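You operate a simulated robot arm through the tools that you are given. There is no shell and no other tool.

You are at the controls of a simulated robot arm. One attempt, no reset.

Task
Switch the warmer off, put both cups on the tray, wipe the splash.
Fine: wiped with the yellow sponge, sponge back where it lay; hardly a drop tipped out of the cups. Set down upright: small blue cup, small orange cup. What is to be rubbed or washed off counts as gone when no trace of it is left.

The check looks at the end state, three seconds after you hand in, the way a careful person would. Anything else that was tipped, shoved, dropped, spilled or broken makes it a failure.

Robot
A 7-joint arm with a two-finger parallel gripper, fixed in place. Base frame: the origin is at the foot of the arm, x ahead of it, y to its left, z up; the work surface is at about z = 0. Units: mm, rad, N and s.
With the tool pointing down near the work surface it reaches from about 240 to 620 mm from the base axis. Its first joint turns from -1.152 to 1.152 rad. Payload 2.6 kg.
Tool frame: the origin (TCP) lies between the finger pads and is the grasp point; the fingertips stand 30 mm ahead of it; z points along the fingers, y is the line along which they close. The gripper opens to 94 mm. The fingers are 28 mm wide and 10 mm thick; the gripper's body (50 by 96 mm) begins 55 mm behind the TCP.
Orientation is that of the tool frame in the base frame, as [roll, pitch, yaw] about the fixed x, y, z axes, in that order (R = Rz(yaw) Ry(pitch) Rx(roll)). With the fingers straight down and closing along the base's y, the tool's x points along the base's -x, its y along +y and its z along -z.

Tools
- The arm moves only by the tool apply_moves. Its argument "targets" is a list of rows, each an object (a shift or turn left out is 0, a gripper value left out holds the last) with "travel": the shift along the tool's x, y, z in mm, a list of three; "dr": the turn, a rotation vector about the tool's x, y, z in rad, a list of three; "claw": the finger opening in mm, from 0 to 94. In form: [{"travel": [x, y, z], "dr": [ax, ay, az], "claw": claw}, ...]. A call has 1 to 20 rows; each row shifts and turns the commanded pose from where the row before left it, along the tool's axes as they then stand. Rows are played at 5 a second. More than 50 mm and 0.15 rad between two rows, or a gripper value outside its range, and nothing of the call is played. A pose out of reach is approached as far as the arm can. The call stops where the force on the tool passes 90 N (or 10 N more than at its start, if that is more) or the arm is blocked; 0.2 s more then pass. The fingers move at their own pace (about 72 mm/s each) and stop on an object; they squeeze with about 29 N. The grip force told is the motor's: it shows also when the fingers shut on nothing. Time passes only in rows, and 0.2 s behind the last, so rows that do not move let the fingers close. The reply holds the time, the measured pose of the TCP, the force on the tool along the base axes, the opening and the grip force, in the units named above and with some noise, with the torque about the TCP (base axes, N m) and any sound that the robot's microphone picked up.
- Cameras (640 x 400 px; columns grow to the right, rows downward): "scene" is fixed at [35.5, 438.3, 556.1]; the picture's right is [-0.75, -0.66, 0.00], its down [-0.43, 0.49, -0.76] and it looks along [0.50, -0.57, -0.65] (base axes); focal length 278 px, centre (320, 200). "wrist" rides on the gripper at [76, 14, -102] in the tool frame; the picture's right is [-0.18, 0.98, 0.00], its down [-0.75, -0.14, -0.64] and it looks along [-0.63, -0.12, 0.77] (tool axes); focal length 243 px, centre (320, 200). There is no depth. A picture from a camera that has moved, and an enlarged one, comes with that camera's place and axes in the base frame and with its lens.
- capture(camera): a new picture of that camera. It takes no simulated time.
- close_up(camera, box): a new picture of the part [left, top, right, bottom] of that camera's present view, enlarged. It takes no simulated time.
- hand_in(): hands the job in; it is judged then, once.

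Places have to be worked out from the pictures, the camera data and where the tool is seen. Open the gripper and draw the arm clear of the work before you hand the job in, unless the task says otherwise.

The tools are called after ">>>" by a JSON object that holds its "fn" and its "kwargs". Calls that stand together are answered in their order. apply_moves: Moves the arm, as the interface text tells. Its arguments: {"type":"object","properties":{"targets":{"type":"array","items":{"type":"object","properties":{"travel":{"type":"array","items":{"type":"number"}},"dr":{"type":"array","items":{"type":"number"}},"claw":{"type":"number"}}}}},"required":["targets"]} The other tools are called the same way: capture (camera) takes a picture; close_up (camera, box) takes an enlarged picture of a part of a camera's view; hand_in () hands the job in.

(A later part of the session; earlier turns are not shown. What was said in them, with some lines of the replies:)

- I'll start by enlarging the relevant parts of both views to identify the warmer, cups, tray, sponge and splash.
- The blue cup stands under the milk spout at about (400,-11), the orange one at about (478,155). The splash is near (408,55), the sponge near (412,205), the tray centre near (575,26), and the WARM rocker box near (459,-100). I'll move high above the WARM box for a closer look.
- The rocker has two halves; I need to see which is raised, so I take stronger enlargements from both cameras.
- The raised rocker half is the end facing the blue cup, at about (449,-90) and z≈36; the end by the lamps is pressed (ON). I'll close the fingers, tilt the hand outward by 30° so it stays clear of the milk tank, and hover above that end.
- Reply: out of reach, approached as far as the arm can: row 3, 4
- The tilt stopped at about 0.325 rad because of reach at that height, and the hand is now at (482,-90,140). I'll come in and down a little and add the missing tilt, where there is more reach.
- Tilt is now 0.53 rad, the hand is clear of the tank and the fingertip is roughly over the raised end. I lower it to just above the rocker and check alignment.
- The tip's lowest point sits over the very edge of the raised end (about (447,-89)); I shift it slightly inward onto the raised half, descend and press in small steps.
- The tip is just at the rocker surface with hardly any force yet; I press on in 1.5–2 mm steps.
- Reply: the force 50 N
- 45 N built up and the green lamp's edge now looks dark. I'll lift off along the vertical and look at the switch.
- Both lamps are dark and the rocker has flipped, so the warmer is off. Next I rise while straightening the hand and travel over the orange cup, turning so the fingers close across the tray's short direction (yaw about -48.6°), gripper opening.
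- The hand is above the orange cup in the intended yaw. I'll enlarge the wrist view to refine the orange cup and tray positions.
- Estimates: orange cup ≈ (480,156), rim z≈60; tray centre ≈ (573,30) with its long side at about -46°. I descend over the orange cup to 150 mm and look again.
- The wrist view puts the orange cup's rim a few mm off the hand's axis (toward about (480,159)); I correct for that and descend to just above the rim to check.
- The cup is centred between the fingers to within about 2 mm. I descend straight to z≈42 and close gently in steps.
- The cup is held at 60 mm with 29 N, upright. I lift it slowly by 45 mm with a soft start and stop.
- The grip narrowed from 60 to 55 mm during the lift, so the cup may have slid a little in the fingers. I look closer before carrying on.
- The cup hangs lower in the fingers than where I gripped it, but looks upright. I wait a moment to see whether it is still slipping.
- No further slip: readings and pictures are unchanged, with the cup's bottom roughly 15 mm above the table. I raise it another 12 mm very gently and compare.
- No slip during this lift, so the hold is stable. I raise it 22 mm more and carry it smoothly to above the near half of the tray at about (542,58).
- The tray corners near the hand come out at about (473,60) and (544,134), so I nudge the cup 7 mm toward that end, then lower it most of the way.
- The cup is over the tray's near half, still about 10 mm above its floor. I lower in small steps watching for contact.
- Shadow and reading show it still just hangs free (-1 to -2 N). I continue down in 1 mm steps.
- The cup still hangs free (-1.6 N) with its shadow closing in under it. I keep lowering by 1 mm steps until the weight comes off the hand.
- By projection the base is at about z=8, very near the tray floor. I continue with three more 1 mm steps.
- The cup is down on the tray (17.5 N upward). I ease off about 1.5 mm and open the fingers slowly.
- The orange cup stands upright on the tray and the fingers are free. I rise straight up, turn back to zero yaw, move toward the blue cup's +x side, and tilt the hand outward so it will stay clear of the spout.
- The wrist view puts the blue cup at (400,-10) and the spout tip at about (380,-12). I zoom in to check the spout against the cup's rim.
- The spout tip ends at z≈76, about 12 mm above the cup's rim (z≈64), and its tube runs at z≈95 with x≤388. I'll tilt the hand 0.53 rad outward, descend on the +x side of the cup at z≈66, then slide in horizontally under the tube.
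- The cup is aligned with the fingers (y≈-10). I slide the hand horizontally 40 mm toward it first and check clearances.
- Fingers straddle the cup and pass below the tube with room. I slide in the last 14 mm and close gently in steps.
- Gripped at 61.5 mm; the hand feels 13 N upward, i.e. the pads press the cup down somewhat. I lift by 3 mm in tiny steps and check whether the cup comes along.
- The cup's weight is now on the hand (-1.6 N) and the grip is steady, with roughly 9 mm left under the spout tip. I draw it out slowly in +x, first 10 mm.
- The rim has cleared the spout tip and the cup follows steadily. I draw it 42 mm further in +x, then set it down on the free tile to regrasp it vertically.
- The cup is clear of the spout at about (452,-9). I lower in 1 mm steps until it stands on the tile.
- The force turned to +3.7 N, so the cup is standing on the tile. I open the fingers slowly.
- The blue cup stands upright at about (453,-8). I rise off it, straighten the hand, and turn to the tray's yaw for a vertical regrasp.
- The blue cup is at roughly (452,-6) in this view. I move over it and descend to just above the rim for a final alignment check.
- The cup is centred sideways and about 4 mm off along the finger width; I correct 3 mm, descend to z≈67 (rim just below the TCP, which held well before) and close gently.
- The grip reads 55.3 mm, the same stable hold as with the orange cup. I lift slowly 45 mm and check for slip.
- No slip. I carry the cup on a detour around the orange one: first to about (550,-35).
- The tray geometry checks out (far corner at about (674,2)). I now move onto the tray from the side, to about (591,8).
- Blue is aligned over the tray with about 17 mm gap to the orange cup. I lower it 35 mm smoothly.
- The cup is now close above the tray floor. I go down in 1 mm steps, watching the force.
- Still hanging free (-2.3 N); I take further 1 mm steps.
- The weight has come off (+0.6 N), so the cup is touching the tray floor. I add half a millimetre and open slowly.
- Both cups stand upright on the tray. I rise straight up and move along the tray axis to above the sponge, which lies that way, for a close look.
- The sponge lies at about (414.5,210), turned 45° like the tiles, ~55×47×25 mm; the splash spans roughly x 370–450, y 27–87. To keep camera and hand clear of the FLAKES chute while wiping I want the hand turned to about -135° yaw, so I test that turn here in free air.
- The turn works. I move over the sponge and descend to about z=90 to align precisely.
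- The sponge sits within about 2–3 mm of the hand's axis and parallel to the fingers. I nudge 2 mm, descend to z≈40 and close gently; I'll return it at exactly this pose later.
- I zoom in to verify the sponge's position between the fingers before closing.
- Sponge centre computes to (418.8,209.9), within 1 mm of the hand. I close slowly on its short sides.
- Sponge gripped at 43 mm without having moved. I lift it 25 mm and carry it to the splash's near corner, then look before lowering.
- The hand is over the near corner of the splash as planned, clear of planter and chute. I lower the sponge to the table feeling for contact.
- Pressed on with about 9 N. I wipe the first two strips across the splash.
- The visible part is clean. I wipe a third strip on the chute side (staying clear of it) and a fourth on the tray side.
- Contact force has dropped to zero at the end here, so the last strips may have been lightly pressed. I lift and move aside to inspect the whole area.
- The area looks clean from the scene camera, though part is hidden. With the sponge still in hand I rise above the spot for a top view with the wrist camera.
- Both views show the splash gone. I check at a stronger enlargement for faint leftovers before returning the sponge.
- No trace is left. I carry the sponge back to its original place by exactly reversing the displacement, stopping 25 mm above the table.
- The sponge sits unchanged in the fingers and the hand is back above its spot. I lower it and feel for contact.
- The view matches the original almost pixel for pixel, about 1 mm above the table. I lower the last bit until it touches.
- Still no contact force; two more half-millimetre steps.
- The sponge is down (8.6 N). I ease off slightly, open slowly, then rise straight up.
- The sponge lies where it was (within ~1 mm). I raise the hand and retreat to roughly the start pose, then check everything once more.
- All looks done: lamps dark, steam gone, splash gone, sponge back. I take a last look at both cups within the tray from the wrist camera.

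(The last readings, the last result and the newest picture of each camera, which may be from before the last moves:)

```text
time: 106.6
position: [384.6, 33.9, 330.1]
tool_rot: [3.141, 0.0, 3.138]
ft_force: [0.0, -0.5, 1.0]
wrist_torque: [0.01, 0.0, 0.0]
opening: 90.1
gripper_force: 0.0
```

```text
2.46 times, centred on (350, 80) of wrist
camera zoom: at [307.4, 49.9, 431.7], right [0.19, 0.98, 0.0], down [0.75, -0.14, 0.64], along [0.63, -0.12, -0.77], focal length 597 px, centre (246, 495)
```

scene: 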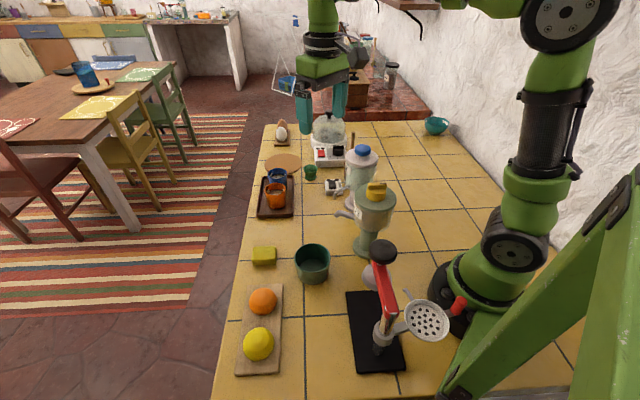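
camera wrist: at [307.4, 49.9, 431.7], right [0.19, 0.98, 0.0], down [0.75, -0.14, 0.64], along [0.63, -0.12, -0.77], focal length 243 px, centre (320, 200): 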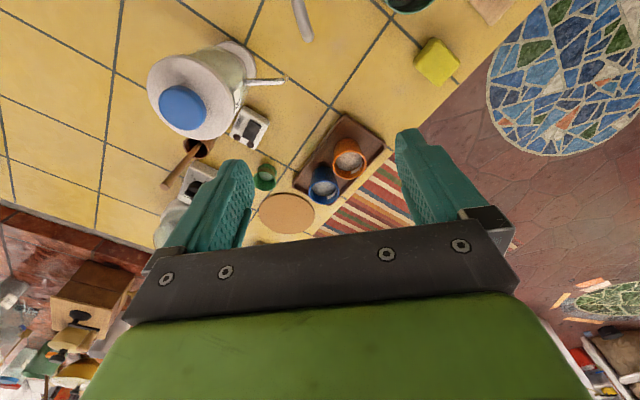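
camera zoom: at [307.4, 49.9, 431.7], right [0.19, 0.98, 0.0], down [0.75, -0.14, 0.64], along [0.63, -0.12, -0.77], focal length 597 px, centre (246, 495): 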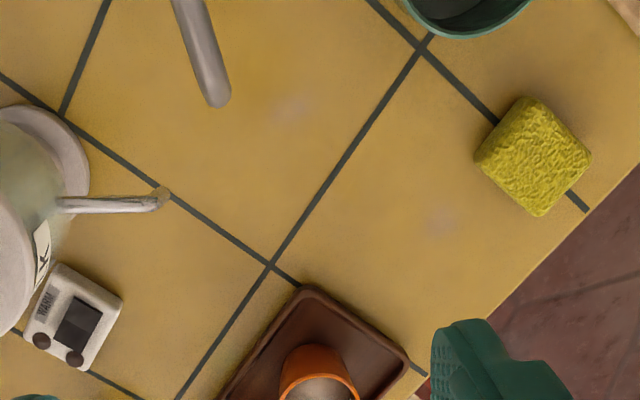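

The cups stand well inside the tray. I notice two faint pale patches on the tiles that were also in the very first picture; to tell reflections from marks, I shift the camera and look again.

>>> {"fn": "apply_moves", "kwargs": {"targets": [{"travel": [0, 40, 0]}, {"travel": [30, 30, 0]}, {"travel": [0, 0, 0]}]}}

>>> {"fn": "capture", "kwargs": {"camera": "wrist"}}

>>> {"fn": "close_up", "kwargs": {"camera": "wrist", "box": [200, 0, 440, 150]}}

>>> {"fn": "close_up", "kwargs": {"camera": "scene", "box": [290, 215, 338, 250]}}

```text
time: 107.4
position: [354.2, 105.3, 330.5]
tool_rot: [3.141, 0.001, 3.136]
ft_force: [-0.6, 0.0, -0.4]
wrist_torque: [0.0, 0.01, 0.03]
opening: 90.0
gripper_force: 0.1
```

```text
taken
camera wrist: at [277.0, 120.8, 431.6], right [0.19, 0.98, 0.0], down [0.75, -0.14, 0.64], along [0.63, -0.12, -0.77], focal length 243 px, centre (320, 200)
```

wrist: 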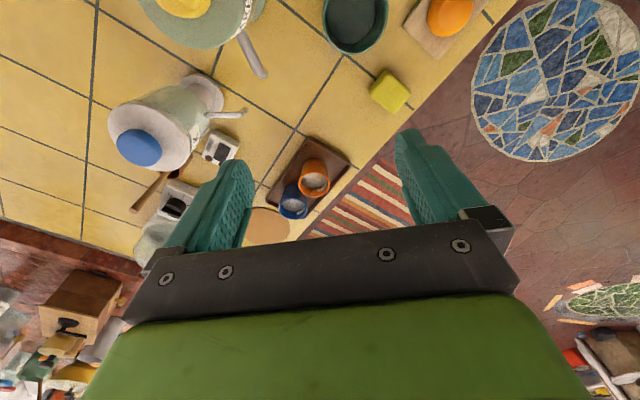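

```text
2.67 times, centred on (320, 75) of wrist
camera zoom: at [277.0, 120.8, 431.6], right [0.19, 0.98, 0.0], down [0.75, -0.14, 0.64], along [0.63, -0.12, -0.77], focal length 647 px, centre (320, 533)
```

zoom: 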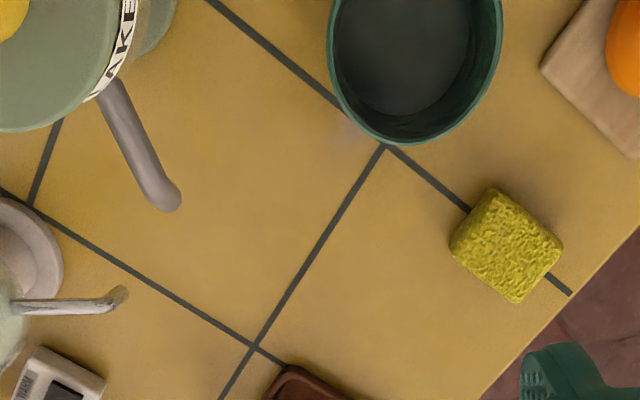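

```text
11.43 times, centred on (314, 232) of scene
camera zoom: at [35.5, 438.3, 556.1], right [-0.75, -0.66, 0.0], down [-0.43, 0.49, -0.76], along [0.5, -0.57, -0.65], focal length 3174 px, centre (389, -171)
```

zoom: 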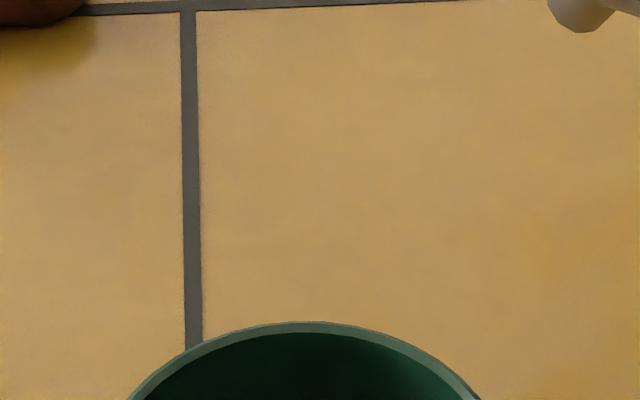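

The pale patches moved with the camera, so they were reflections and the tile is clean. Warmer off, both cups upright on the tray, sponge back in place, gripper open and the arm well clear: I hand in.

>>> {"fn": "hand_in", "kwargs": {}}

```text
The job is handed in.
```

The job is handed in. The warmer is off, both cups are on the tray, and the splash is wiped up.

- **Warmer:** I flipped the WARM rocker. Both its lamps are dark and the steam over the milk tank has stopped.
- **Cups:** the orange and blue cups stand upright on the tray with a small gap between them. I saw no spilled liquid in any picture. Two things happened along the way:
  - The orange cup slid about 25 mm down in the fingers during the first lift. It stayed upright and held steady from then on.
  - I set the blue cup down once on the open tile and picked it up again, because the spout blocked a straight lift.
- **Splash:** I wiped it with the yellow sponge and found no trace in close-ups from both cameras. Two faint pale patches I noticed at the end moved when the camera moved, so they were reflections.
- **Sponge:** it is back where it lay, within about 1 mm by comparing pictures.

The gripper is open, and I raised the arm well clear before handing in. I saw nothing else moved or knocked over.
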